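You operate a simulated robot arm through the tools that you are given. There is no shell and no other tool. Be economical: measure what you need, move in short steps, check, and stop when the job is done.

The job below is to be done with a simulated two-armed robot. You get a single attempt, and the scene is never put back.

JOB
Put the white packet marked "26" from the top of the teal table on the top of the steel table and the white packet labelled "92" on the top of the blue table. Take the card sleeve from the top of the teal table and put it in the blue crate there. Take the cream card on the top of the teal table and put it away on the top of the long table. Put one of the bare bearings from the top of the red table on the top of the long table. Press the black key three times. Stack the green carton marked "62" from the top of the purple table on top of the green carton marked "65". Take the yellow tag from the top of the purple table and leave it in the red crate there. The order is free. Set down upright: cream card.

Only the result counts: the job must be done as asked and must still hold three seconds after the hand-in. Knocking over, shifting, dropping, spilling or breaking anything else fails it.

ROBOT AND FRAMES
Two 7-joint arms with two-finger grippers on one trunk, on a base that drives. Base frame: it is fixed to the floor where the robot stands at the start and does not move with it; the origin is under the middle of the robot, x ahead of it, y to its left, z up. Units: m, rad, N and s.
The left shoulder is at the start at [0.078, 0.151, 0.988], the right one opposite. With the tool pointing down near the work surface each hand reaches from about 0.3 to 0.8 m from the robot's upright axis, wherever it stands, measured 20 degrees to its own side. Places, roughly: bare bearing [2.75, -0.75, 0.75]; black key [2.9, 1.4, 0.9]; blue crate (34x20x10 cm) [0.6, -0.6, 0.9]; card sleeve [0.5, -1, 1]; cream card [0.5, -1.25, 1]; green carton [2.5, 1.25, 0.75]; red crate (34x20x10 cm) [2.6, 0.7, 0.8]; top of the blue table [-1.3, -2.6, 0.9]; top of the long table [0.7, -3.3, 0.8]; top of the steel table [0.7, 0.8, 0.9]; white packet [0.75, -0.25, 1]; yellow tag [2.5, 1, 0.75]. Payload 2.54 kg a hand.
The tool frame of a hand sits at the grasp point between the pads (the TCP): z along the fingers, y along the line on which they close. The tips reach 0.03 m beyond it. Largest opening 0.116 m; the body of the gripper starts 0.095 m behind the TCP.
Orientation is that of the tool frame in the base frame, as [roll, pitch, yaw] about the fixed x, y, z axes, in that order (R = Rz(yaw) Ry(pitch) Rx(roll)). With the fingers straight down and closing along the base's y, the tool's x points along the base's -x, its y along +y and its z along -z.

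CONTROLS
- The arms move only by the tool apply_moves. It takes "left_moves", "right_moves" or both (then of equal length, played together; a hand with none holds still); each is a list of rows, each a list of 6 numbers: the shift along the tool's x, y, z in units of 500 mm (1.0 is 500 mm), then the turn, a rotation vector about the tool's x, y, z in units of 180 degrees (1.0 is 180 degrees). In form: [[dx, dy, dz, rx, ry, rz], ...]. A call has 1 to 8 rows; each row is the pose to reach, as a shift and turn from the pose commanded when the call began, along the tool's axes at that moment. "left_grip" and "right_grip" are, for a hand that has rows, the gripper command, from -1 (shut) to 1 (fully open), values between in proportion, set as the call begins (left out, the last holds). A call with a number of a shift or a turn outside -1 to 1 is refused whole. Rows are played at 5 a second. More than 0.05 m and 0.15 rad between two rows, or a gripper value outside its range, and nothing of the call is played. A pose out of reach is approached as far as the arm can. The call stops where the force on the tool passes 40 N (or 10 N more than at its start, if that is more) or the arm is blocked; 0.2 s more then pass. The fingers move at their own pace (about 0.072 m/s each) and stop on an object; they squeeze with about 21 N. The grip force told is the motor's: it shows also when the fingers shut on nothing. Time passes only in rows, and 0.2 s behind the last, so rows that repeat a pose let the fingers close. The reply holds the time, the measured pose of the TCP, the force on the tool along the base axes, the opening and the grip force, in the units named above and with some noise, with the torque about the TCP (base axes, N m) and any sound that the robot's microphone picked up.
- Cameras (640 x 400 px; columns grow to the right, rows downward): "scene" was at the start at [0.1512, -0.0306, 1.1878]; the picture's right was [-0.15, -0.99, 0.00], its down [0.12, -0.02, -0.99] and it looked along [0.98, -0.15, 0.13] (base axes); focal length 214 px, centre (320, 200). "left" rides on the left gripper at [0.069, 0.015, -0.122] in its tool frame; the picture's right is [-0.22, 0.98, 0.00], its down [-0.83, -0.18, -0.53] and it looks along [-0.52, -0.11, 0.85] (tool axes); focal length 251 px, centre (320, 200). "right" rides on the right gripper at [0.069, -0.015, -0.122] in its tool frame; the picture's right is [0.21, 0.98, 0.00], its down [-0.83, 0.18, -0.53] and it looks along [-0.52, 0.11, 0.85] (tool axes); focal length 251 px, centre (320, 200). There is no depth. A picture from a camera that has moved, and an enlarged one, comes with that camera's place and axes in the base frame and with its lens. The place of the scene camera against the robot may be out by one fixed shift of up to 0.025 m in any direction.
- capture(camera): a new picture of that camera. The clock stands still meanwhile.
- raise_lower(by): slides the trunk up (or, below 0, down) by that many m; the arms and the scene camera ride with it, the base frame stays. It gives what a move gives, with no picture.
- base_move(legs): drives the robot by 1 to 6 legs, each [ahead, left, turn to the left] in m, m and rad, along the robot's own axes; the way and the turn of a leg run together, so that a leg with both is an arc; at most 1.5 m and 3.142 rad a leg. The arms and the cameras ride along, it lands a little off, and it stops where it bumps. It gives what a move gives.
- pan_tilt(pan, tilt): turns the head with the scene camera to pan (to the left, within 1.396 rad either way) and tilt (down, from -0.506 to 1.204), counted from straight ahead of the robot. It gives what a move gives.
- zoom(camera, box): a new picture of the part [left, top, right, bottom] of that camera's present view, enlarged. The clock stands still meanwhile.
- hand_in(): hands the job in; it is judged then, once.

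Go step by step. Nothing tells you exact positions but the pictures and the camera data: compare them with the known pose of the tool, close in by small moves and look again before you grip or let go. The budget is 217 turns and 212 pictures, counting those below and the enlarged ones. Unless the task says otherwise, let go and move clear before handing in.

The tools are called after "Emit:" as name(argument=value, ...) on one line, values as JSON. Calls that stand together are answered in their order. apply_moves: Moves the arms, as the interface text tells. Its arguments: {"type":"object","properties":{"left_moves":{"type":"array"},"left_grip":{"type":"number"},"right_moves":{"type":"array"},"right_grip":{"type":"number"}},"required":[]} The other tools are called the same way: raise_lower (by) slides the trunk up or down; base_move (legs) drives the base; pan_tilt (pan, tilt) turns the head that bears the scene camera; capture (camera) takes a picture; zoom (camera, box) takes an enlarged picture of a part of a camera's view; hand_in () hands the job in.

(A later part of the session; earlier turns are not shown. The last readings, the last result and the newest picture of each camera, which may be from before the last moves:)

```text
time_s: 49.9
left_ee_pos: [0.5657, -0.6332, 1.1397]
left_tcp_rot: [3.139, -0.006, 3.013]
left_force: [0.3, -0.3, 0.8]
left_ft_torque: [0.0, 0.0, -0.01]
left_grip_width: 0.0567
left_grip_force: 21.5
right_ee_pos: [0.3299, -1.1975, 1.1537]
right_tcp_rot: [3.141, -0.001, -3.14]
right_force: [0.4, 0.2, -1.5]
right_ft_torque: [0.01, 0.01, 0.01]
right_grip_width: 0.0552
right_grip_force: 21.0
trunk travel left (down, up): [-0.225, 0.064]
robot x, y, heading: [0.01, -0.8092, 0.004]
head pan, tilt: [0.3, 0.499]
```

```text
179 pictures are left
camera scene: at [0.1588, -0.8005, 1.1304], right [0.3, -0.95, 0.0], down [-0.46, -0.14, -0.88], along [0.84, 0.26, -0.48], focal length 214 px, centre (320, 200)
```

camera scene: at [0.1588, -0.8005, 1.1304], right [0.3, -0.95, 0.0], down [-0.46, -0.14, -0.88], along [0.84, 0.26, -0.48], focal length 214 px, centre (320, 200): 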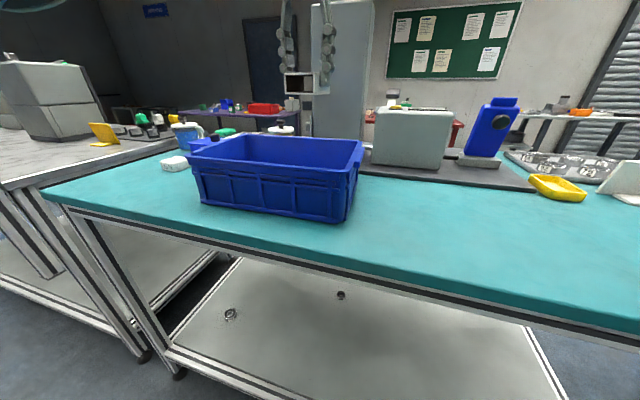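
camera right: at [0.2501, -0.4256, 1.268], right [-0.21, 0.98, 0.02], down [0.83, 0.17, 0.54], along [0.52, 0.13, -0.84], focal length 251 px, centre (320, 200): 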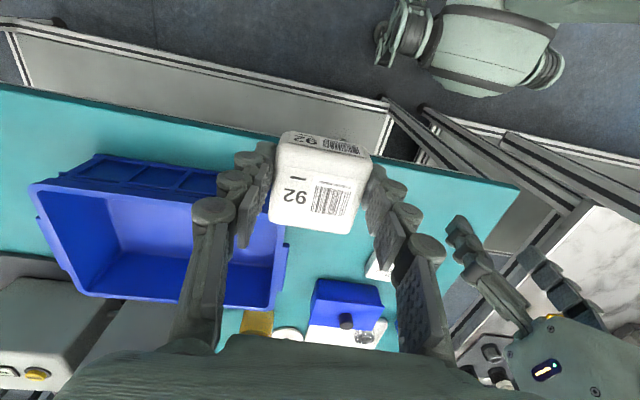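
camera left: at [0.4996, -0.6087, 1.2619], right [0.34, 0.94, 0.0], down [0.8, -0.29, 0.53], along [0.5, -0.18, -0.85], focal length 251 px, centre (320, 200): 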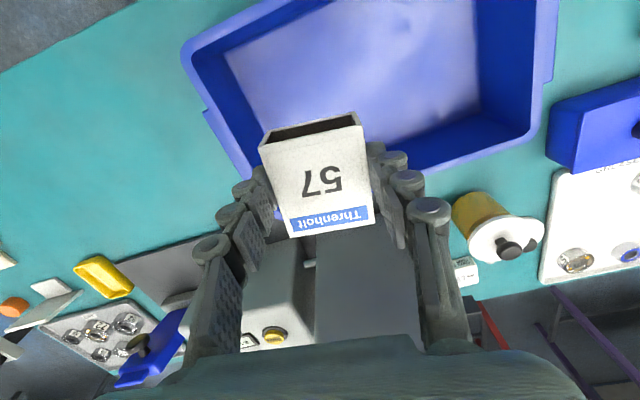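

The crate's middle is near [0.56, -0.575], turned about -0.15, matching the sleeve. I move over the middle and lower in.

Emit:
apply_moves(left_moves=[[0.013, 0.055, 0, 0, 0, 0], [0.027, 0.111, 0, 0, 0, 0], [0.027, 0.111, 0.09, 0, 0, 0], [0.027, 0.111, 0.18, 0, 0, 0], [0.027, 0.111, 0.27, 0, 0, 0], [0.027, 0.111, 0.33, 0, 0, 0]])

Emit:
capture(camera="left")

Emit:
zoom(camera="scene", box=[160, 40, 400, 240])

```text
time_s: 51.2
left_ee_pos: [0.5589, -0.5763, 0.9751]
left_tcp_rot: [3.138, -0.005, 3.015]
left_force: [0.7, -0.4, 0.9]
left_ft_torque: [-0.03, -0.01, -0.02]
left_grip_width: 0.0564
left_grip_force: 20.8
right_ee_pos: [0.3293, -1.1983, 1.154]
right_tcp_rot: [3.141, 0.001, -3.141]
right_force: [0.6, -0.6, -2.0]
right_ft_torque: [0.01, 0.03, 0.0]
right_grip_width: 0.0553
right_grip_force: 20.6
trunk travel left (down, up): [-0.225, 0.064]
robot x, y, heading: [0.0047, -0.81, -0.005]
head pan, tilt: [0.3, 0.499]
```

```text
178 pictures are left
camera left: at [0.4924, -0.5515, 1.0966], right [0.34, 0.94, 0.0], down [0.8, -0.29, 0.53], along [0.5, -0.18, -0.85], focal length 251 px, centre (320, 200)
```

left: 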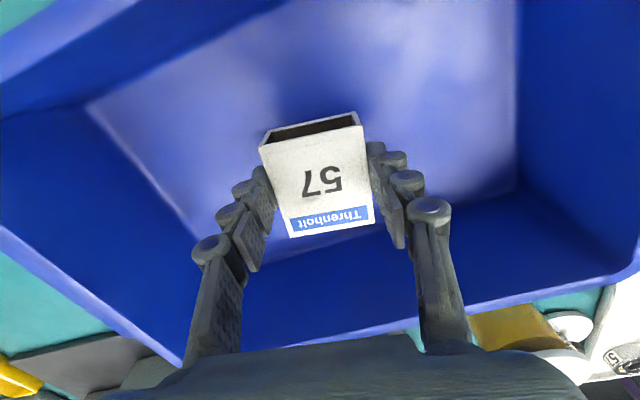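

```text
2.00 times, centred on (280, 140) of scene
camera zoom: at [0.159, -0.8003, 1.1305], right [0.3, -0.95, 0.0], down [-0.46, -0.14, -0.88], along [0.84, 0.26, -0.48], focal length 429 px, centre (400, 320)
```

zoom: 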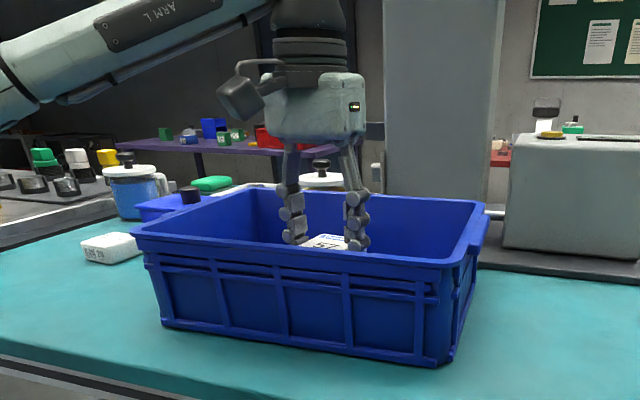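

Inside the crate, clear of walls. I lower the last 2–3 cm gently.

Emit:
apply_moves(left_moves=[[0, 0, 0.02, 0, 0, 0], [0, 0, 0.034, 0, 0, 0], [0, 0, 0.044, 0, 0, 0], [0, 0, 0.048, 0, 0, 0]])

```text
time_s: 52.2
left_ee_pos: [0.5592, -0.5762, 0.9508]
left_tcp_rot: [3.139, -0.005, 3.013]
left_force: [-0.1, -0.2, -0.3]
left_ft_torque: [-0.01, 0.01, -0.01]
left_grip_width: 0.0565
left_grip_force: 21.2
right_ee_pos: [0.3289, -1.198, 1.1545]
right_tcp_rot: [3.14, -0.001, -3.141]
right_force: [0.2, 0.0, -1.2]
right_ft_torque: [0.0, -0.02, 0.01]
right_grip_width: 0.0552
right_grip_force: 21.0
trunk travel left (down, up): [-0.225, 0.064]
robot x, y, heading: [0.0066, -0.8096, -0.003]
head pan, tilt: [0.3, 0.499]
```

Emit:
apply_moves(left_moves=[[0, 0, 0.006, 0, 0, 0], [0, 0, 0.012, 0, 0, 0], [0, 0, 0.016, 0, 0, 0]])

Emit:
apply_moves(left_moves=[[0, 0, 0, 0, 0, 0], [0, 0, 0, 0, 0, 0], [0, 0, -0.06, 0, 0, 0], [0, 0, -0.14, 0, 0, 0], [0, 0, -0.22, 0, 0, 0], [0, 0, -0.3, 0, 0, 0], [0, 0, -0.38, 0, 0, 0]], left_grip=0.4)

Emit:
capture(camera="left")

```text
time_s: 53.0
left_ee_pos: [0.5589, -0.5745, 0.9476]
left_tcp_rot: [3.14, -0.003, 3.015]
left_force: [5.0, 1.7, 15.4]
left_ft_torque: [-0.02, -0.06, 0.02]
left_grip_width: 0.0566
left_grip_force: 20.3
right_ee_pos: [0.3277, -1.1974, 1.1547]
right_tcp_rot: [3.141, 0.001, -3.14]
right_force: [-0.4, -0.1, -1.3]
right_ft_torque: [0.0, 0.03, 0.01]
right_grip_width: 0.0553
right_grip_force: 21.5
trunk travel left (down, up): [-0.225, 0.064]
robot x, y, heading: [0.0061, -0.8095, 0.003]
head pan, tilt: [0.3, 0.499]
```

```text
time_s: 54.6
left_ee_pos: [0.5595, -0.5757, 1.1334]
left_tcp_rot: [3.138, -0.005, 3.015]
left_force: [-0.3, 0.6, 0.0]
left_ft_torque: [0.0, 0.03, 0.0]
left_grip_width: 0.0813
left_grip_force: 0.1
right_ee_pos: [0.3284, -1.1992, 1.153]
right_tcp_rot: [3.14, 0.0, -3.139]
right_force: [-0.8, -0.2, -1.1]
right_ft_torque: [0.03, -0.02, 0.02]
right_grip_width: 0.0553
right_grip_force: 21.0
trunk travel left (down, up): [-0.225, 0.064]
robot x, y, heading: [0.0094, -0.8116, -0.0]
head pan, tilt: [0.3, 0.499]
```

```text
176 pictures are left
camera left: at [0.4926, -0.5525, 1.2556], right [0.34, 0.94, 0.0], down [0.8, -0.29, 0.53], along [0.5, -0.18, -0.85], focal length 251 px, centre (320, 200)
```

left: 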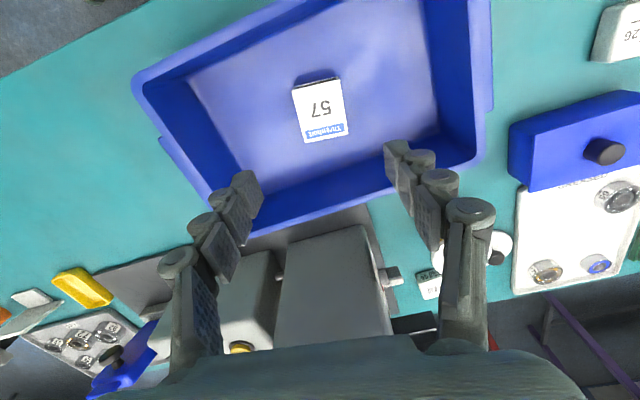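

The sleeve is in the crate. Next the cream card near [0.6, -1.33]; I drive there while clear above, and turn the left tool 90° so it closes across the thin panel.

Emit:
base_move(legs=[[0, -0.68, 0]])

Emit:
apply_moves(left_moves=[[0, 0, 0, 0, 0, 0.045], [0, 0, 0, 0, 0, 0.09], [0, 0, 0, 0, 0, 0.135], [0, 0, 0, 0, 0, 0.18], [0, 0, 0, 0, 0, 0.225], [0, 0, 0, 0, 0, 0.27], [0, 0, 0, 0, 0, 0.315], [0, 0, 0, 0, 0, 0.36]])

Emit:
capture(camera="left")

Emit:
pan_tilt(pan=0.0, tilt=0.5)

Emit:
capture(camera="scene")

```text
time_s: 61.6
left_ee_pos: [0.5598, -1.2573, 1.1335]
left_tcp_rot: [3.139, -0.006, 3.009]
left_force: [1.0, -0.9, -0.3]
left_ft_torque: [0.0, -0.02, 0.02]
left_grip_width: 0.0811
left_grip_force: 0.0
right_ee_pos: [0.3262, -1.878, 1.1538]
right_tcp_rot: [-3.141, 0.001, 3.138]
right_force: [0.4, 0.6, -1.7]
right_ft_torque: [-0.02, 0.02, 0.03]
right_grip_width: 0.0554
right_grip_force: 20.3
trunk travel left (down, up): [-0.225, 0.064]
robot x, y, heading: [0.007, -1.4883, -0.003]
head pan, tilt: [0.3, 0.499]
```

```text
time_s: 63.4
left_ee_pos: [0.4198, -1.3786, 1.0472]
left_tcp_rot: [3.139, 0.002, 1.892]
left_force: [-0.2, -1.3, 0.4]
left_ft_torque: [0.01, 0.04, 0.0]
left_grip_width: 0.0812
left_grip_force: 0.1
left hand out of reach, approached as far as the arm can: row 3, 4, 5, 6, 7, 8
right_ee_pos: [0.3266, -1.8775, 1.1538]
right_tcp_rot: [3.141, -0.001, 3.139]
right_force: [-0.1, -0.1, -1.6]
right_ft_torque: [0.0, -0.01, 0.01]
right_grip_width: 0.0549
right_grip_force: 21.1
trunk travel left (down, up): [-0.225, 0.064]
robot x, y, heading: [0.0086, -1.4876, -0.006]
head pan, tilt: [0.3, 0.499]
```

```text
175 pictures are left
camera left: at [0.4104, -1.3083, 1.1683], right [0.99, 0.11, 0.0], down [0.09, -0.84, 0.54], along [0.06, -0.53, -0.84], focal length 251 px, centre (320, 200)
```

left: 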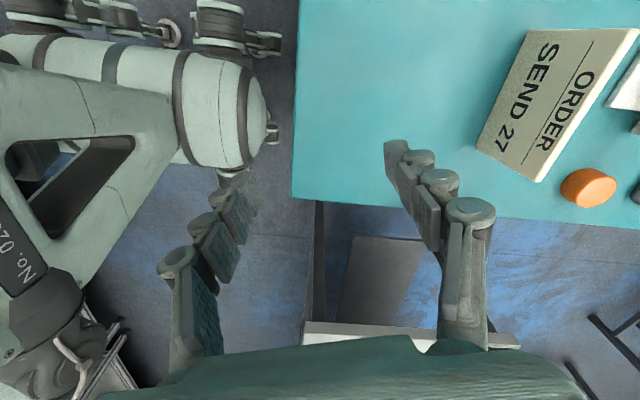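

```text
time_s: 64.2
left_ee_pos: [0.4198, -1.3792, 1.0473]
left_tcp_rot: [-3.141, 0.001, 1.896]
left_force: [0.1, 0.5, -0.5]
left_ft_torque: [-0.02, -0.03, -0.03]
left_grip_width: 0.0812
left_grip_force: 0.0
right_ee_pos: [0.3264, -1.8771, 1.1536]
right_tcp_rot: [-3.141, 0.001, 3.139]
right_force: [-0.3, -0.6, -1.0]
right_ft_torque: [0.03, 0.0, 0.01]
right_grip_width: 0.0554
right_grip_force: 20.8
trunk travel left (down, up): [-0.225, 0.064]
robot x, y, heading: [0.0073, -1.4892, -0.008]
head pan, tilt: [0.0, 0.499]
```

```text
174 pictures are left
camera scene: at [0.1625, -1.5064, 1.1304], right [0.0, -1.0, 0.0], down [-0.48, 0.0, -0.88], along [0.88, 0.0, -0.48], focal length 214 px, centre (320, 200)
```

scene: 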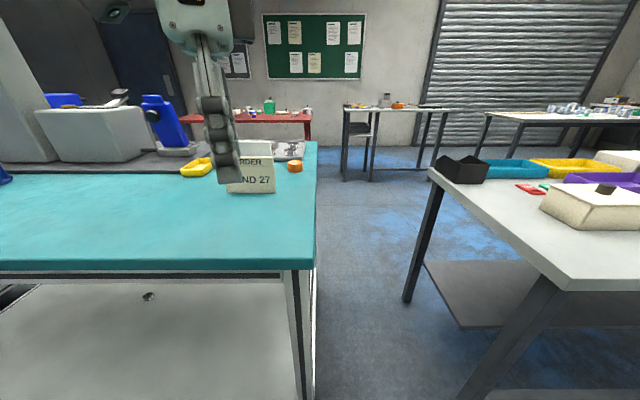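

That wrist turn is out of reach here. The card is about 10.8 cm wide (y -1.388 to -1.280 at x ≈ 0.595), so I will instead grip it by its side edges with the usual hand direction; first I turn the hand back.

Emit:
apply_moves(left_moves=[[0, 0, -0.02, 0, 0, -0.046], [0, 0, -0.04, 0, 0, -0.092], [0, 0, -0.06, 0, 0, -0.138], [0, 0, -0.08, 0, 0, -0.184], [0, 0, -0.1, 0, 0, -0.23], [0, 0, -0.12, 0, 0, -0.276], [0, 0, -0.14, 0, 0, -0.322], [0, 0, -0.16, 0, 0, -0.366]], left_grip=1)

Emit:
base_move(legs=[[0.02, -0.02, 0.005]])

```text
time_s: 66.0
left_ee_pos: [0.4189, -1.3777, 1.1298]
left_tcp_rot: [3.14, -0.008, 3.031]
left_force: [0.6, -0.4, 0.3]
left_ft_torque: [-0.01, 0.02, 0.0]
left_grip_width: 0.1162
left_grip_force: 0.0
right_ee_pos: [0.3259, -1.877, 1.1529]
right_tcp_rot: [-3.141, 0.0, 3.138]
right_force: [-1.0, 0.1, -1.7]
right_ft_torque: [0.03, 0.02, -0.02]
right_grip_width: 0.0554
right_grip_force: 21.1
trunk travel left (down, up): [-0.225, 0.064]
robot x, y, heading: [0.0045, -1.4896, -0.002]
head pan, tilt: [0.0, 0.499]
```

```text
time_s: 66.9
left_ee_pos: [0.4385, -1.3972, 1.1302]
left_tcp_rot: [3.136, -0.008, 3.034]
left_force: [0.5, -0.1, 0.0]
left_ft_torque: [-0.01, 0.03, -0.01]
left_grip_width: 0.1161
left_grip_force: 0.0
right_ee_pos: [0.3492, -1.8963, 1.1539]
right_tcp_rot: [3.141, -0.002, -3.14]
right_force: [0.8, -0.7, -1.7]
right_ft_torque: [-0.01, 0.03, 0.0]
right_grip_width: 0.0551
right_grip_force: 20.2
trunk travel left (down, up): [-0.225, 0.064]
robot x, y, heading: [0.0285, -1.5086, 0.004]
head pan, tilt: [0.0, 0.499]
```

Emit:
apply_moves(left_moves=[[-0.061, 0.032, 0.02, 0, 0, -0.01], [-0.122, 0.064, 0.04, 0, 0, -0.02], [-0.183, 0.096, 0.06, 0, 0, -0.03], [-0.244, 0.128, 0.08, 0, 0, -0.043], [-0.305, 0.16, 0.11, 0, 0, -0.043]])

Emit:
capture(camera="left")

Emit:
zoom(camera="scene", box=[160, 60, 400, 210])

```text
time_s: 68.1
left_ee_pos: [0.599, -1.3332, 1.0732]
left_tcp_rot: [3.137, -0.004, -3.117]
left_force: [-0.5, -0.4, 0.5]
left_ft_torque: [0.04, 0.03, -0.01]
left_grip_width: 0.116
left_grip_force: 0.1
right_ee_pos: [0.3492, -1.8959, 1.1535]
right_tcp_rot: [-3.141, -0.002, -3.14]
right_force: [-0.4, 0.2, -1.7]
right_ft_torque: [-0.02, 0.01, -0.02]
right_grip_width: 0.0551
right_grip_force: 21.1
trunk travel left (down, up): [-0.225, 0.064]
robot x, y, heading: [0.0253, -1.5078, -0.002]
head pan, tilt: [0.0, 0.499]
```

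```text
173 pictures are left
camera left: at [0.5296, -1.3196, 1.1955], right [0.19, 0.98, 0.0], down [0.83, -0.16, 0.53], along [0.52, -0.1, -0.85], focal length 251 px, centre (320, 200)
```

left: 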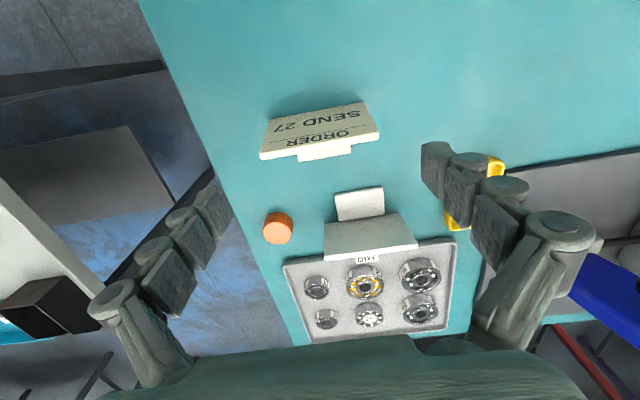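

```text
2.67 times, centred on (280, 135) of scene
camera zoom: at [0.1829, -1.5254, 1.1303], right [0.0, -1.0, 0.0], down [-0.48, 0.0, -0.88], along [0.88, 0.0, -0.48], focal length 572 px, centre (427, 373)
```

zoom: 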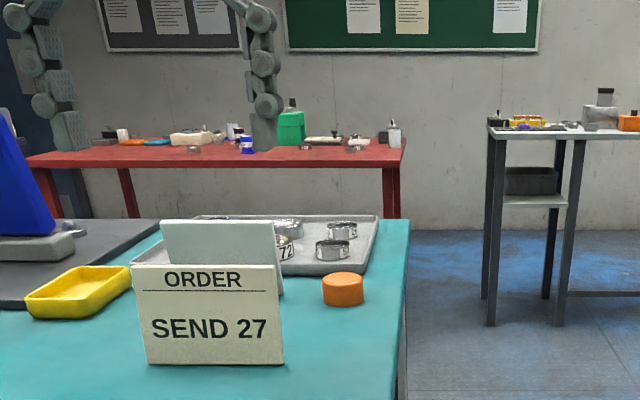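

The fingers straddle the card, centre y ≈ -1.3335. I come down close and check the side clearance.

Emit:
apply_moves(left_moves=[[0, 0, 0.06, 0, 0, 0.008], [0, 0, 0.1, 0, 0, 0.008], [0, 0, 0.1, 0, 0, 0.008]])

Emit:
capture(camera="left")

Emit:
zoom(camera="scene", box=[160, 80, 320, 210])

```text
time_s: 68.9
left_ee_pos: [0.5977, -1.3329, 1.024]
left_tcp_rot: [3.139, -0.004, -3.139]
left_force: [0.0, -0.6, 0.0]
left_ft_torque: [0.0, 0.0, 0.02]
left_grip_width: 0.1157
left_grip_force: 0.0
right_ee_pos: [0.3474, -1.8961, 1.1537]
right_tcp_rot: [-3.141, -0.001, 3.141]
right_force: [0.6, 0.3, -0.7]
right_ft_torque: [0.03, 0.03, -0.02]
right_grip_width: 0.0553
right_grip_force: 20.5
trunk travel left (down, up): [-0.225, 0.064]
robot x, y, heading: [0.0234, -1.5098, -0.001]
head pan, tilt: [0.0, 0.499]
```

```text
171 pictures are left
camera left: at [0.5292, -1.3181, 1.1459], right [0.21, 0.98, 0.0], down [0.83, -0.18, 0.53], along [0.52, -0.11, -0.85], focal length 251 px, centre (320, 200)
```

left: 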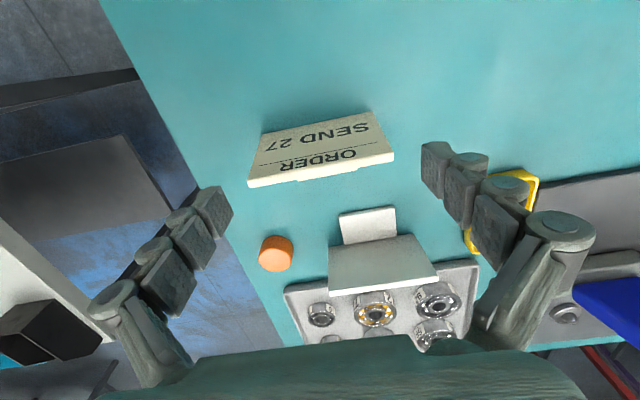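

```text
3.08 times, centred on (240, 145) of scene
camera zoom: at [0.1824, -1.5256, 1.1305], right [0.0, -1.0, 0.0], down [-0.48, 0.0, -0.88], along [0.88, 0.0, -0.48], focal length 660 px, centre (566, 369)
```

zoom: 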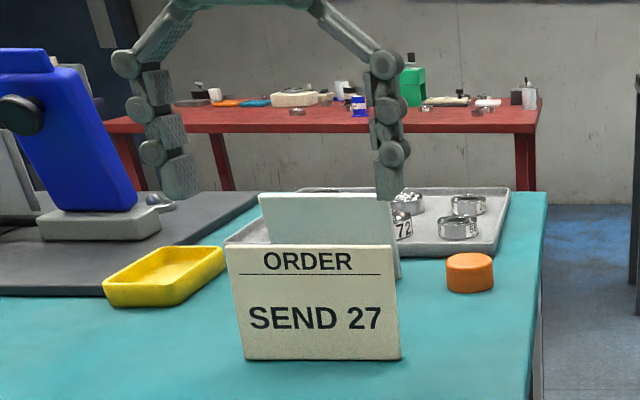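

The side clearance is only about 3 mm, too tight. I back up, bring the robot 0.12 m closer with the trunk raised, and test the wrist turn in the other direction.

Emit:
apply_moves(left_moves=[[0, 0, -0.09, 0, 0, 0], [0.08, 0, -0.13, 0, 0, 0], [0.17, 0, -0.14, 0, 0, 0], [0.26, 0, -0.14, 0, 0, 0], [0.3, 0, -0.14, 0, 0, 0]])

Emit:
raise_lower(by=0.06)

Emit:
base_move(legs=[[0.11, 0, 0]])

Emit:
apply_moves(left_moves=[[0, 0, 0.02, 0, 0, -0.045], [0, 0, 0.04, 0, 0, -0.09], [0, 0, 0.06, 0, 0, -0.135], [0, 0, 0.08, 0, 0, -0.18], [0, 0, 0.08, 0, 0, -0.225], [0, 0, 0.08, 0, 0, -0.27], [0, 0, 0.08, 0, 0, -0.315], [0, 0, 0.08, 0, 0, -0.36]])

Emit:
capture(camera="left")

Emit:
capture(camera="scene")

```text
time_s: 70.1
left_ee_pos: [0.4484, -1.3339, 1.0947]
left_tcp_rot: [3.14, -0.004, -3.141]
left_force: [0.3, 0.4, 0.6]
left_ft_torque: [0.0, -0.04, 0.01]
left_grip_width: 0.1162
left_grip_force: 0.0
right_ee_pos: [0.348, -1.896, 1.1542]
right_tcp_rot: [3.141, 0.0, -3.141]
right_force: [0.2, -0.3, -1.7]
right_ft_torque: [-0.01, 0.01, 0.0]
right_grip_width: 0.0553
right_grip_force: 20.7
trunk travel left (down, up): [-0.225, 0.064]
robot x, y, heading: [0.027, -1.5077, -0.001]
head pan, tilt: [0.0, 0.499]
```

```text
time_s: 71.1
left_ee_pos: [0.4483, -1.3329, 1.1534]
left_tcp_rot: [3.138, -0.006, -3.14]
left_force: [0.3, -0.1, -0.6]
left_ft_torque: [0.0, -0.02, -0.04]
left_grip_width: 0.1158
left_grip_force: 0.1
right_ee_pos: [0.3481, -1.8974, 1.2131]
right_tcp_rot: [-3.142, 0.002, -3.141]
right_force: [0.8, -0.2, -1.8]
right_ft_torque: [-0.03, 0.03, 0.0]
right_grip_width: 0.0551
right_grip_force: 21.2
trunk travel left (down, up): [-0.285, 0.004]
robot x, y, heading: [0.0227, -1.5098, 0.003]
head pan, tilt: [0.0, 0.499]
```

```text
time_s: 72.3
left_ee_pos: [0.5075, -1.333, 1.1535]
left_tcp_rot: [3.138, -0.006, -3.137]
left_force: [0.8, 0.6, 0.0]
left_ft_torque: [0.0, -0.01, -0.01]
left_grip_width: 0.1161
left_grip_force: 0.1
right_ee_pos: [0.407, -1.8962, 1.2122]
right_tcp_rot: [3.141, -0.004, -3.139]
right_force: [-0.1, 0.3, -1.7]
right_ft_torque: [-0.02, 0.02, 0.02]
right_grip_width: 0.0551
right_grip_force: 21.4
trunk travel left (down, up): [-0.285, 0.004]
robot x, y, heading: [0.0808, -1.5127, 0.005]
head pan, tilt: [0.0, 0.499]
stopped in leg 1: the robot was blocked; the commanded pose is now the measured one
```

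```text
time_s: 74.1
left_ee_pos: [0.5062, -1.3328, 1.1126]
left_tcp_rot: [3.133, -0.001, -2.004]
left_force: [0.9, 1.2, 0.7]
left_ft_torque: [0.0, -0.01, 0.02]
left_grip_width: 0.1158
left_grip_force: 0.1
right_ee_pos: [0.4082, -1.8967, 1.2117]
right_tcp_rot: [-3.14, -0.003, -3.137]
right_force: [-0.5, -0.1, -1.9]
right_ft_torque: [-0.01, 0.03, -0.01]
right_grip_width: 0.0554
right_grip_force: 20.9
trunk travel left (down, up): [-0.285, 0.004]
robot x, y, heading: [0.078, -1.5134, 0.003]
head pan, tilt: [0.0, 0.499]
```

```text
169 pictures are left
camera left: at [0.4641, -1.389, 1.2339], right [-0.8, 0.6, 0.01], down [0.52, 0.67, 0.53], along [0.31, 0.43, -0.85], focal length 251 px, centre (320, 200)
```

left: 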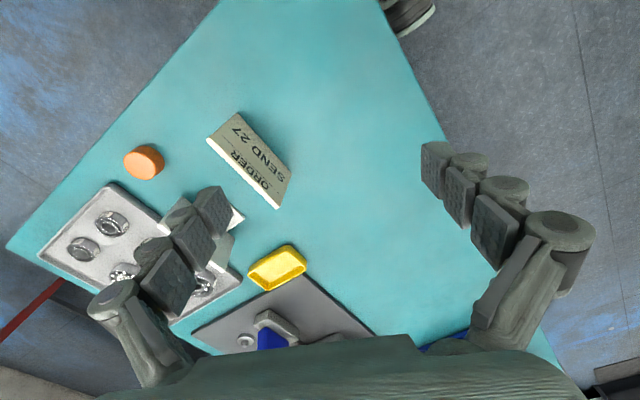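

```text
168 pictures are left
camera scene: at [0.2411, -1.5256, 1.1904], right [0.0, -1.0, 0.0], down [-0.48, 0.0, -0.88], along [0.88, 0.0, -0.48], focal length 214 px, centre (320, 200)
```

scene: 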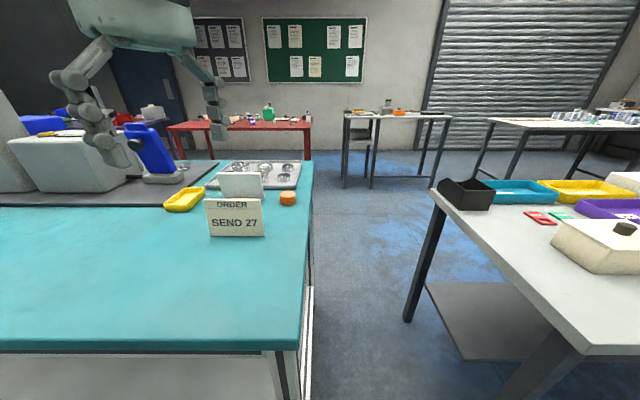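

The turn works this way (robot just touches the table; I will remember x ≤ 0.07). I finish the turn and go above the card at [0.60, -1.336].

Emit:
apply_moves(left_moves=[[-0.0, 0, 0, 0, 0, -0.045], [-0.02, -0.05, 0.02, 0, 0, -0.09], [-0.045, -0.11, 0.05, 0, 0, -0.138], [-0.0735, -0.173, 0.09, 0, 0, -0.138], [-0.0735, -0.173, 0.13, 0, 0, -0.138]], left_grip=0.4)

Emit:
capture(camera="left")

Emit:
zoom(camera="scene", box=[140, 100, 340, 250])

```text
time_s: 75.3
left_ee_pos: [0.5997, -1.334, 1.0462]
left_tcp_rot: [3.134, 0.004, -1.572]
left_force: [0.3, 0.5, 0.3]
left_ft_torque: [0.03, -0.03, 0.0]
left_grip_width: 0.0811
left_grip_force: 0.1
right_ee_pos: [0.4095, -1.8956, 1.212]
right_tcp_rot: [3.141, -0.004, -3.138]
right_force: [-0.4, 0.0, -1.5]
right_ft_torque: [0.0, 0.04, -0.02]
right_grip_width: 0.0554
right_grip_force: 20.8
trunk travel left (down, up): [-0.285, 0.004]
robot x, y, heading: [0.0846, -1.5081, 0.006]
head pan, tilt: [0.0, 0.499]
```

```text
167 pictures are left
camera left: at [0.5852, -1.4038, 1.1678], right [-0.98, 0.22, 0.01], down [0.19, 0.82, 0.54], along [0.11, 0.52, -0.84], focal length 251 px, centre (320, 200)
```

left: 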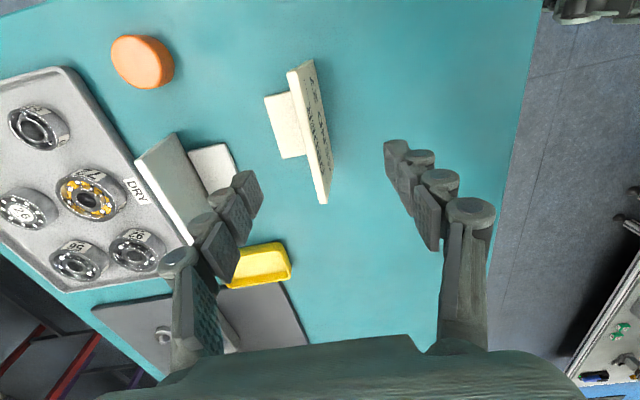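

```text
2.67 times, centred on (240, 175) of scene
camera zoom: at [0.2411, -1.5253, 1.1905], right [0.0, -1.0, 0.0], down [-0.48, 0.0, -0.88], along [0.88, 0.0, -0.48], focal length 572 px, centre (533, 267)
```

zoom: 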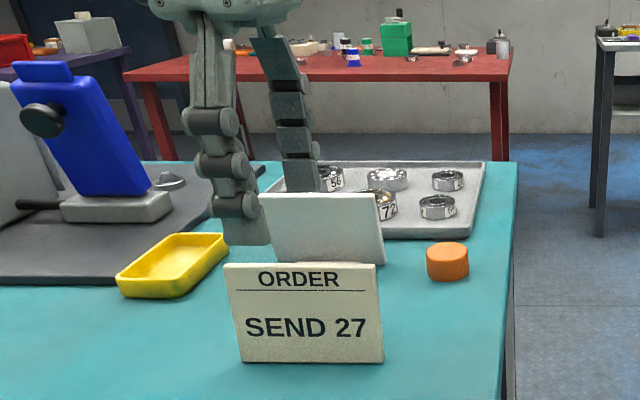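

The panel sits between the fingers with room behind. I go down over it and close.

Emit:
apply_moves(left_moves=[[0, -0.006, 0.06, 0, 0, 0], [0, -0.006, 0.12, 0, 0, 0], [0, -0.006, 0.166, 0, 0, 0], [0, -0.006, 0.166, 0, 0, 0]])

Emit:
capture(camera="left")

```text
time_s: 76.3
left_ee_pos: [0.6027, -1.3346, 0.9637]
left_tcp_rot: [3.131, 0.004, -1.572]
left_force: [-0.2, -0.2, -0.2]
left_ft_torque: [0.03, 0.0, -0.02]
left_grip_width: 0.0812
left_grip_force: 0.1
right_ee_pos: [0.4079, -1.896, 1.2129]
right_tcp_rot: [3.141, -0.003, -3.138]
right_force: [0.1, 1.2, -1.1]
right_ft_torque: [-0.02, 0.03, -0.01]
right_grip_width: 0.0555
right_grip_force: 20.9
trunk travel left (down, up): [-0.285, 0.004]
robot x, y, heading: [0.0827, -1.5094, 0.001]
head pan, tilt: [0.0, 0.499]
```

```text
165 pictures are left
camera left: at [0.5877, -1.4038, 1.0848], right [-0.98, 0.22, 0.01], down [0.19, 0.82, 0.54], along [0.11, 0.52, -0.84], focal length 251 px, centre (320, 200)
```

left: 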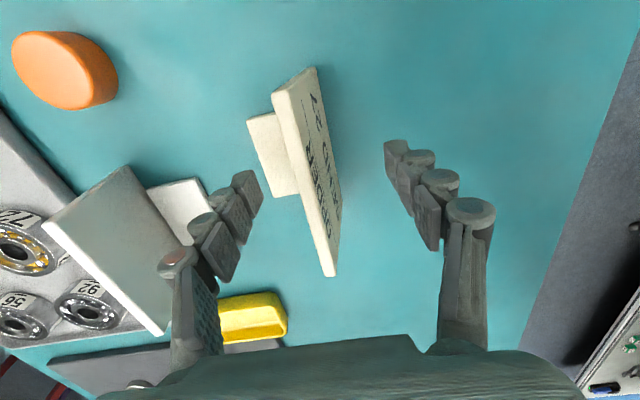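

The panel is about 8 mm off centre; I shift to suit, close and then lift.

Emit:
apply_moves(left_moves=[[0, -0.016, 0, 0, 0, 0], [0, -0.016, 0, 0, 0, 0]])

Emit:
apply_moves(left_moves=[[0, 0, 0, 0, 0, 0], [0, 0, 0, 0, 0, 0], [0, 0, 0, 0, 0, 0], [0, 0, 0, 0, 0, 0]], left_grip=-1)

Emit:
capture(camera="left")

```text
time_s: 76.9
left_ee_pos: [0.6105, -1.3356, 0.9634]
left_tcp_rot: [3.131, 0.004, -1.572]
left_force: [0.2, 0.9, 0.3]
left_ft_torque: [0.0, 0.01, -0.03]
left_grip_width: 0.0813
left_grip_force: 0.0
right_ee_pos: [0.4092, -1.8959, 1.2119]
right_tcp_rot: [-3.141, -0.003, -3.139]
right_force: [0.4, -0.2, -1.8]
right_ft_torque: [0.01, 0.03, 0.02]
right_grip_width: 0.0553
right_grip_force: 21.2
trunk travel left (down, up): [-0.285, 0.004]
robot x, y, heading: [0.0847, -1.5096, 0.006]
head pan, tilt: [0.0, 0.499]
```

```text
time_s: 77.9
left_ee_pos: [0.6118, -1.3346, 0.9631]
left_tcp_rot: [3.13, 0.004, -1.572]
left_force: [0.3, 0.2, -0.6]
left_ft_torque: [-0.01, 0.0, -0.01]
left_grip_width: 0.007
left_grip_force: 20.8
right_ee_pos: [0.4093, -1.8948, 1.2129]
right_tcp_rot: [3.14, -0.003, -3.138]
right_force: [-0.5, -0.6, -2.4]
right_ft_torque: [-0.01, 0.02, 0.03]
right_grip_width: 0.0551
right_grip_force: 20.8
trunk travel left (down, up): [-0.285, 0.004]
robot x, y, heading: [0.0849, -1.509, 0.007]
head pan, tilt: [0.0, 0.499]
```

```text
164 pictures are left
camera left: at [0.5957, -1.404, 1.0847], right [-0.98, 0.22, 0.01], down [0.19, 0.82, 0.54], along [0.11, 0.52, -0.84], focal length 251 px, centre (320, 200)
```

left: 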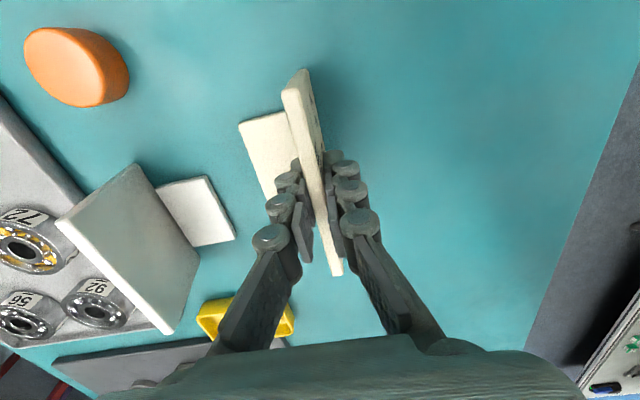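

Card gripped. Lift, back off, and drive along to the long table.

Emit:
apply_moves(left_moves=[[0, 0, -0.04, 0, 0, 0], [0, 0, -0.12, 0, 0, 0], [0, 0, -0.2, 0, 0, 0], [0, 0, -0.28, 0, 0, 0], [0, 0.08, -0.32, 0, 0, 0], [0, 0.16, -0.34, 0, 0, 0]])

Emit:
base_move(legs=[[-0.15, 0, 0], [0, -0.8, 0]])

Emit:
capture(camera="scene")

Emit:
capture(camera="left")

Emit:
capture(camera="right")

```text
time_s: 79.3
left_ee_pos: [0.5308, -1.3357, 1.134]
left_tcp_rot: [3.13, 0.005, -1.573]
left_force: [0.2, -0.6, -0.5]
left_ft_torque: [0.01, -0.03, 0.0]
left_grip_width: 0.0072
left_grip_force: 20.8
right_ee_pos: [0.4082, -1.8961, 1.2132]
right_tcp_rot: [-3.14, -0.003, -3.139]
right_force: [0.0, 0.2, -2.7]
right_ft_torque: [0.03, 0.04, -0.01]
right_grip_width: 0.0554
right_grip_force: 20.9
trunk travel left (down, up): [-0.285, 0.004]
robot x, y, heading: [0.0808, -1.5099, 0.005]
head pan, tilt: [0.0, 0.499]
```

```text
time_s: 88.3
left_ee_pos: [0.3873, -2.1324, 1.1339]
left_tcp_rot: [3.133, 0.003, -1.569]
left_force: [0.4, -0.3, -0.5]
left_ft_torque: [0.0, -0.01, 0.0]
left_grip_width: 0.0069
left_grip_force: 21.1
right_ee_pos: [0.2654, -2.6937, 1.2119]
right_tcp_rot: [3.14, -0.004, -3.134]
right_force: [0.2, -0.3, -0.2]
right_ft_torque: [-0.03, 0.01, -0.03]
right_grip_width: 0.0554
right_grip_force: 21.3
trunk travel left (down, up): [-0.285, 0.004]
robot x, y, heading: [-0.0622, -2.3064, 0.01]
head pan, tilt: [0.0, 0.499]
```

```text
163 pictures are left
camera scene: at [0.0961, -2.3241, 1.1904], right [0.01, -1.0, 0.0], down [-0.48, 0.0, -0.88], along [0.88, 0.01, -0.48], focal length 214 px, centre (320, 200)
```

scene: 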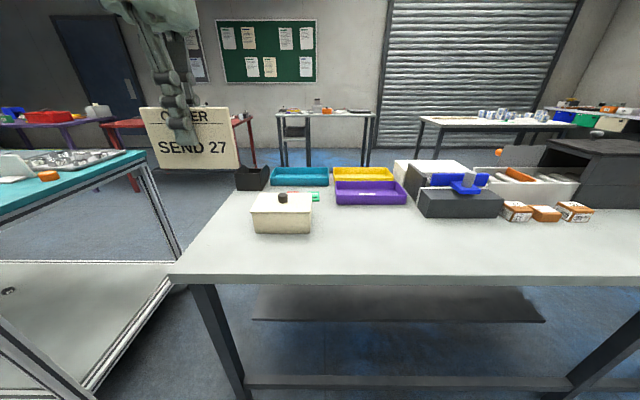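

```text
162 pictures are left
camera left: at [0.3721, -2.2023, 1.2552], right [-0.98, 0.21, 0.01], down [0.19, 0.82, 0.54], along [0.11, 0.53, -0.84], focal length 251 px, centre (320, 200)
```

left: 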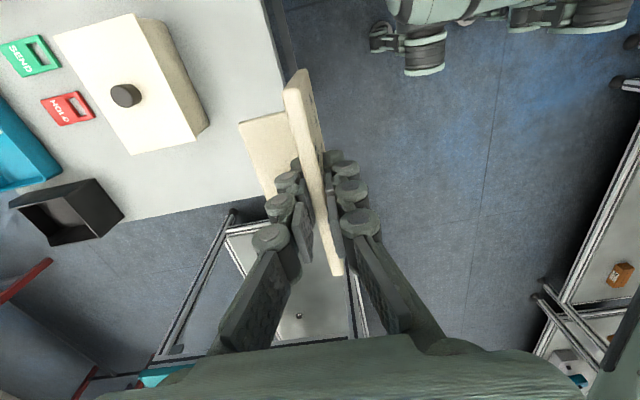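

```text
161 pictures are left
camera right: at [0.1967, -2.7085, 1.3348], right [-0.22, 0.98, 0.0], down [0.83, 0.19, 0.53], along [0.52, 0.12, -0.85], focal length 251 px, centre (320, 200)
```

right: 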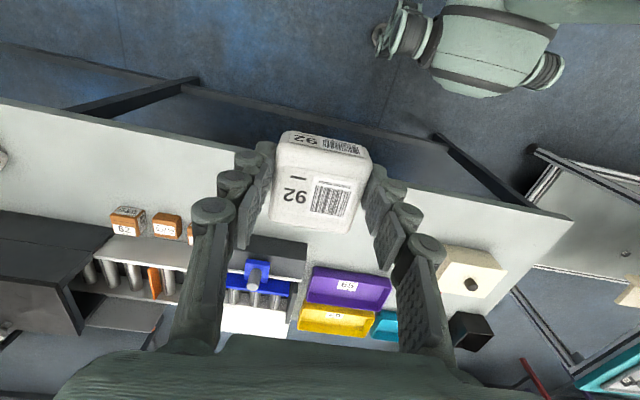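

The long table has free space in front of the purple tray. I move there, lower the trunk and bring the card above [0.54, -2.42].

Emit:
base_move(legs=[[0.08, -0.29, -0.01]])

Emit:
raise_lower(by=-0.1)

Emit:
apply_moves(left_moves=[[0, -0.07, 0.04, 0, 0, 0], [0, -0.14, 0.1, 0, 0, 0], [0, -0.14, 0.18, 0, 0, 0], [0, -0.14, 0.24, 0, 0, 0]])

Emit:
capture(camera="left")

Emit:
capture(camera="scene")

```text
time_s: 91.7
left_ee_pos: [0.4704, -2.4286, 1.1353]
left_tcp_rot: [3.13, 0.004, -1.579]
left_force: [0.1, 0.0, -0.6]
left_ft_torque: [0.04, 0.02, 0.04]
left_grip_width: 0.0072
left_grip_force: 21.1
right_ee_pos: [0.343, -2.986, 1.2134]
right_tcp_rot: [3.141, -0.004, 3.139]
right_force: [-0.3, 0.3, -1.8]
right_ft_torque: [0.01, -0.02, 0.04]
right_grip_width: 0.0551
right_grip_force: 20.9
trunk travel left (down, up): [-0.285, 0.004]
robot x, y, heading: [0.0161, -2.6027, -0.001]
head pan, tilt: [0.0, 0.499]
```

```text
time_s: 93.0
left_ee_pos: [0.4695, -2.4277, 1.0344]
left_tcp_rot: [3.133, 0.003, -1.576]
left_force: [0.5, 1.1, -0.7]
left_ft_torque: [0.0, 0.02, -0.01]
left_grip_width: 0.0067
left_grip_force: 21.5
right_ee_pos: [0.3415, -2.9866, 1.1123]
right_tcp_rot: [3.142, -0.003, 3.138]
right_force: [0.4, -0.3, -1.6]
right_ft_torque: [0.0, 0.0, 0.0]
right_grip_width: 0.0555
right_grip_force: 20.4
trunk travel left (down, up): [-0.185, 0.104]
robot x, y, heading: [0.02, -2.5963, -0.002]
head pan, tilt: [0.0, 0.499]
```

```text
time_s: 94.0
left_ee_pos: [0.539, -2.4282, 0.9125]
left_tcp_rot: [3.132, 0.002, -1.577]
left_force: [-0.1, 0.6, 0.1]
left_ft_torque: [0.03, -0.02, 0.01]
left_grip_width: 0.007
left_grip_force: 20.9
right_ee_pos: [0.3431, -2.9868, 1.112]
right_tcp_rot: [3.141, -0.002, 3.138]
right_force: [-0.2, 1.1, -1.0]
right_ft_torque: [-0.02, 0.01, 0.01]
right_grip_width: 0.0553
right_grip_force: 21.1
trunk travel left (down, up): [-0.185, 0.104]
robot x, y, heading: [0.0244, -2.6013, -0.004]
head pan, tilt: [0.0, 0.499]
```

```text
160 pictures are left
camera left: at [0.5239, -2.4967, 1.0334], right [-0.98, 0.22, 0.01], down [0.19, 0.82, 0.54], along [0.11, 0.52, -0.84], focal length 251 px, centre (320, 200)
```

left: 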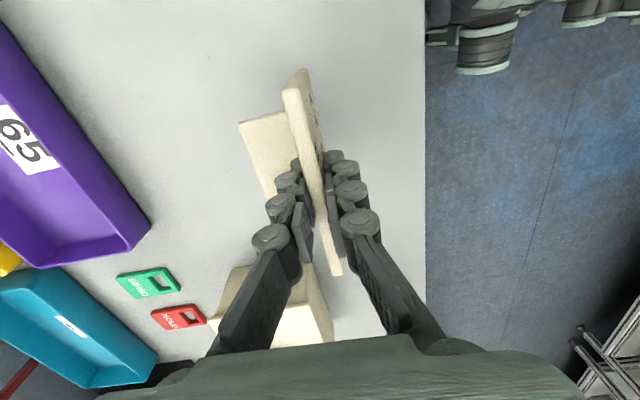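

```text
159 pictures are left
camera scene: at [0.1773, -2.616, 1.0905], right [0.0, -1.0, 0.0], down [-0.48, 0.0, -0.88], along [0.88, 0.0, -0.48], focal length 214 px, centre (320, 200)
```

scene: 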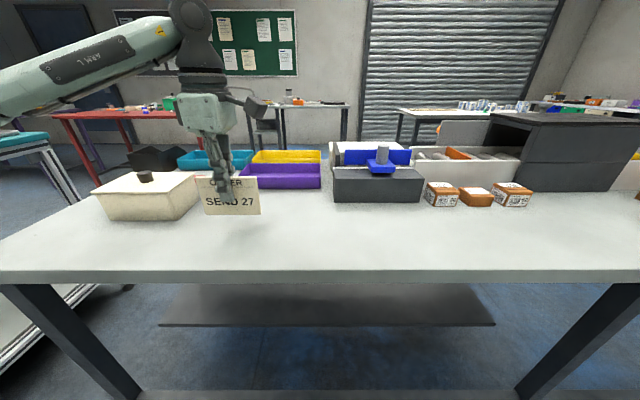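

Good spot. I lower gently until it touches.

Emit:
apply_moves(left_moves=[[0, 0, 0.03, 0, 0, 0], [0, 0, 0.05, 0, 0, 0], [0, 0, 0.06, 0, 0, 0], [0, 0, 0.07, 0, 0, 0], [0, 0, 0.08, 0, 0, 0]])

Emit:
zoom(camera="scene", box=[160, 140, 320, 240])

```text
time_s: 95.2
left_ee_pos: [0.5387, -2.4275, 0.8731]
left_tcp_rot: [3.133, 0.005, -1.577]
left_force: [-0.4, 0.4, -0.6]
left_ft_torque: [0.0, 0.02, 0.04]
left_grip_width: 0.0069
left_grip_force: 20.7
right_ee_pos: [0.3434, -2.9879, 1.1131]
right_tcp_rot: [-3.141, -0.003, 3.138]
right_force: [-0.8, 0.0, -1.7]
right_ft_torque: [-0.03, 0.0, -0.04]
right_grip_width: 0.0552
right_grip_force: 21.0
trunk travel left (down, up): [-0.185, 0.104]
robot x, y, heading: [0.0224, -2.5977, -0.003]
head pan, tilt: [0.0, 0.499]
```

```text
4.00 times, centred on (240, 190) of scene
camera zoom: at [0.1772, -2.6161, 1.0904], right [0.0, -1.0, 0.0], down [-0.48, 0.0, -0.88], along [0.88, 0.0, -0.48], focal length 858 px, centre (640, 240)
```

zoom: 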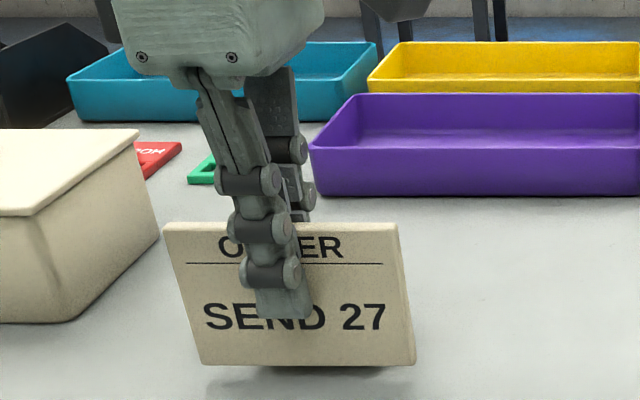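

Emit:
apply_moves(left_moves=[[0, 0, 0.008, 0, 0, 0], [0, 0, 0.014, 0, 0, 0], [0, 0, 0.02, 0, 0, 0], [0, 0, 0.026, 0, 0, 0]])

Emit:
zoom(camera="scene", box=[160, 140, 320, 240])

```text
time_s: 96.2
left_ee_pos: [0.5385, -2.4289, 0.8638]
left_tcp_rot: [3.138, 0.004, -1.577]
left_force: [2.8, 3.0, 16.7]
left_ft_torque: [0.29, -0.07, -0.05]
left_grip_width: 0.0069
left_grip_force: 21.3
right_ee_pos: [0.3426, -2.9858, 1.1135]
right_tcp_rot: [3.141, -0.003, 3.138]
right_force: [0.3, 0.5, -1.4]
right_ft_torque: [0.0, 0.02, -0.01]
right_grip_width: 0.0553
right_grip_force: 21.0
trunk travel left (down, up): [-0.185, 0.104]
robot x, y, heading: [0.0159, -2.5985, -0.005]
head pan, tilt: [0.0, 0.499]
```

```text
4.00 times, centred on (240, 190) of scene
camera zoom: at [0.1762, -2.6163, 1.091], right [0.0, -1.0, 0.0], down [-0.48, 0.0, -0.88], along [0.88, 0.0, -0.48], focal length 858 px, centre (640, 240)
```

zoom: 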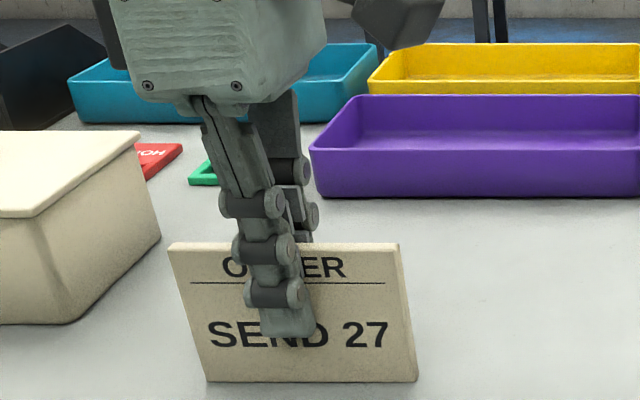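

It stands on the table (top ≈ 0.805). Open a little and lift off.

Emit:
apply_moves(left_moves=[[0, 0, -0.006, 0, 0, 0], [0, 0, -0.006, 0, 0, 0], [0, 0, -0.006, 0, 0, 0], [0, 0, -0.06, 0, 0, 0], [0, 0, -0.14, 0, 0, 0], [0, 0, -0.22, 0, 0, 0], [0, 0, -0.3, 0, 0, 0]], left_grip=-0.3)

Emit:
zoom(camera="scene", box=[160, 140, 320, 240])

Emit:
capture(camera="left")

```text
time_s: 97.8
left_ee_pos: [0.5377, -2.429, 1.0109]
left_tcp_rot: [3.131, 0.006, -1.578]
left_force: [0.5, -0.8, 0.7]
left_ft_torque: [0.04, 0.01, -0.02]
left_grip_width: 0.0408
left_grip_force: 0.1
right_ee_pos: [0.3423, -2.9881, 1.112]
right_tcp_rot: [3.141, -0.002, 3.139]
right_force: [-0.1, -0.7, -1.5]
right_ft_torque: [-0.02, 0.02, 0.0]
right_grip_width: 0.0552
right_grip_force: 21.0
trunk travel left (down, up): [-0.185, 0.104]
robot x, y, heading: [0.0182, -2.601, 0.003]
head pan, tilt: [0.0, 0.499]
```

```text
4.00 times, centred on (240, 190) of scene
camera zoom: at [0.1768, -2.6164, 1.0905], right [0.0, -1.0, 0.0], down [-0.48, 0.0, -0.88], along [0.88, 0.0, -0.48], focal length 858 px, centre (640, 240)
```

zoom: 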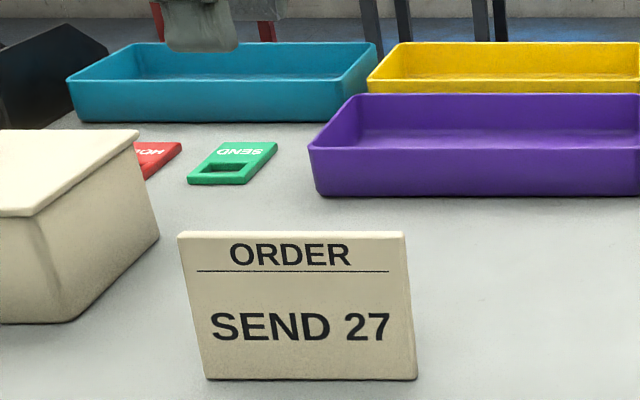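

```text
155 pictures are left
camera left: at [0.5229, -2.4979, 1.1315], right [-0.97, 0.22, 0.01], down [0.19, 0.82, 0.54], along [0.11, 0.52, -0.84], focal length 251 px, centre (320, 200)
```

left: 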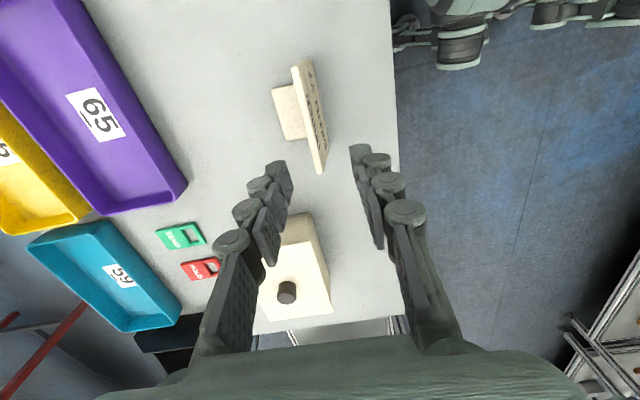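

The cream card stands upright on the long table. I bring the left hand back to neutral, then back off and turn towards the blue table with packet 92.

Emit:
apply_moves(left_moves=[[0, 0.04, -0.06, 0, 0, 0], [0, 0.1, -0.1, 0, 0, 0.03], [0, 0.16, -0.15, 0, 0, 0.075], [0, 0.2, -0.2, 0, 0, 0.12], [0, 0.22, -0.24, 0, 0, 0.165], [0, 0.22, -0.28, 0, 0, 0.21], [0, 0.22, -0.28, 0, 0, 0.255], [0, 0.22, -0.28, 0, 0, 0.3]])

Emit:
apply_moves(left_moves=[[0, 0, 0, 0, 0, 0.045], [0, 0, 0, 0, 0, 0.09], [0, 0, 0, 0, 0, 0.135], [0, 0, 0, 0, 0, 0.18], [0, 0, 0, 0, 0, 0.198]], left_grip=0.4)

Emit:
base_move(legs=[[-0.35, 0, 0], [0, 0, -1.57]])

Emit:
pan_tilt(pan=-0.9, tilt=0.3)

Emit:
capture(camera="scene")

```text
time_s: 99.6
left_ee_pos: [0.4314, -2.4272, 1.1512]
left_tcp_rot: [3.132, -0.004, -2.522]
left_force: [-1.0, -0.2, -0.1]
left_ft_torque: [0.03, 0.03, -0.02]
left_grip_width: 0.0404
left_grip_force: 0.1
right_ee_pos: [0.3425, -2.9865, 1.1131]
right_tcp_rot: [3.142, -0.003, 3.138]
right_force: [0.3, 0.9, -2.4]
right_ft_torque: [0.01, 0.02, 0.01]
right_grip_width: 0.0554
right_grip_force: 21.2
trunk travel left (down, up): [-0.185, 0.104]
robot x, y, heading: [0.0202, -2.5962, -0.001]
head pan, tilt: [0.0, 0.499]
```

```text
time_s: 100.8
left_ee_pos: [0.43, -2.4277, 1.1519]
left_tcp_rot: [3.137, -0.009, 3.139]
left_force: [0.3, 0.3, -0.8]
left_ft_torque: [0.02, 0.0, 0.04]
left_grip_width: 0.0813
left_grip_force: 0.1
right_ee_pos: [0.3426, -2.9876, 1.1119]
right_tcp_rot: [3.141, -0.004, 3.137]
right_force: [-0.1, 0.3, -1.4]
right_ft_torque: [-0.01, 0.01, -0.01]
right_grip_width: 0.0555
right_grip_force: 20.3
trunk travel left (down, up): [-0.185, 0.104]
robot x, y, heading: [0.0202, -2.5996, -0.005]
head pan, tilt: [0.0, 0.499]
```

```text
time_s: 107.0
left_ee_pos: [-0.1605, -3.0094, 1.1509]
left_tcp_rot: [3.139, -0.01, 1.564]
left_force: [-0.8, 0.1, 0.1]
left_ft_torque: [-0.04, 0.04, 0.02]
left_grip_width: 0.0812
left_grip_force: 0.0
right_ee_pos: [-0.721, -2.9171, 1.1121]
right_tcp_rot: [-3.141, -0.003, 1.563]
right_force: [-1.1, -0.8, -1.3]
right_ft_torque: [-0.01, 0.03, 0.0]
right_grip_width: 0.0552
right_grip_force: 21.3
trunk travel left (down, up): [-0.185, 0.104]
robot x, y, heading: [-0.3311, -2.5955, -1.575]
head pan, tilt: [0.0, 0.499]
```

```text
time_s: 108.2
left_ee_pos: [-0.1614, -3.0094, 1.1527]
left_tcp_rot: [3.138, -0.008, 1.566]
left_force: [0.4, -0.8, 0.7]
left_ft_torque: [0.0, 0.01, -0.01]
left_grip_width: 0.0815
left_grip_force: 0.1
right_ee_pos: [-0.7209, -2.9184, 1.1121]
right_tcp_rot: [3.141, -0.004, 1.564]
right_force: [0.3, 0.7, -1.0]
right_ft_torque: [-0.03, 0.02, -0.01]
right_grip_width: 0.0553
right_grip_force: 20.9
trunk travel left (down, up): [-0.185, 0.104]
robot x, y, heading: [-0.3276, -2.5976, -1.574]
head pan, tilt: [-0.901, 0.3]
```

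```text
154 pictures are left
camera scene: at [-0.4058, -2.7405, 1.1088], right [-0.62, 0.79, 0.0], down [0.23, 0.18, -0.96], along [-0.75, -0.59, -0.3], focal length 214 px, centre (320, 200)
```

scene: 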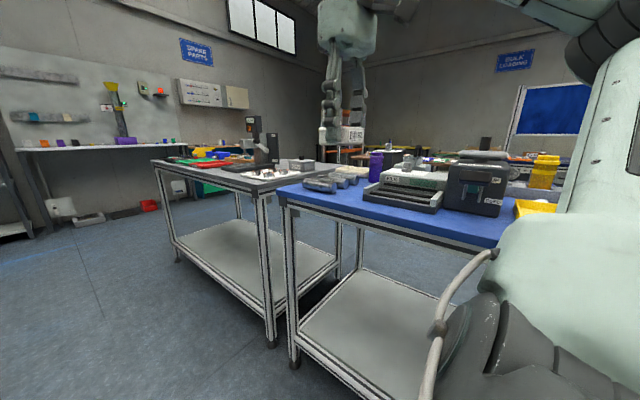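

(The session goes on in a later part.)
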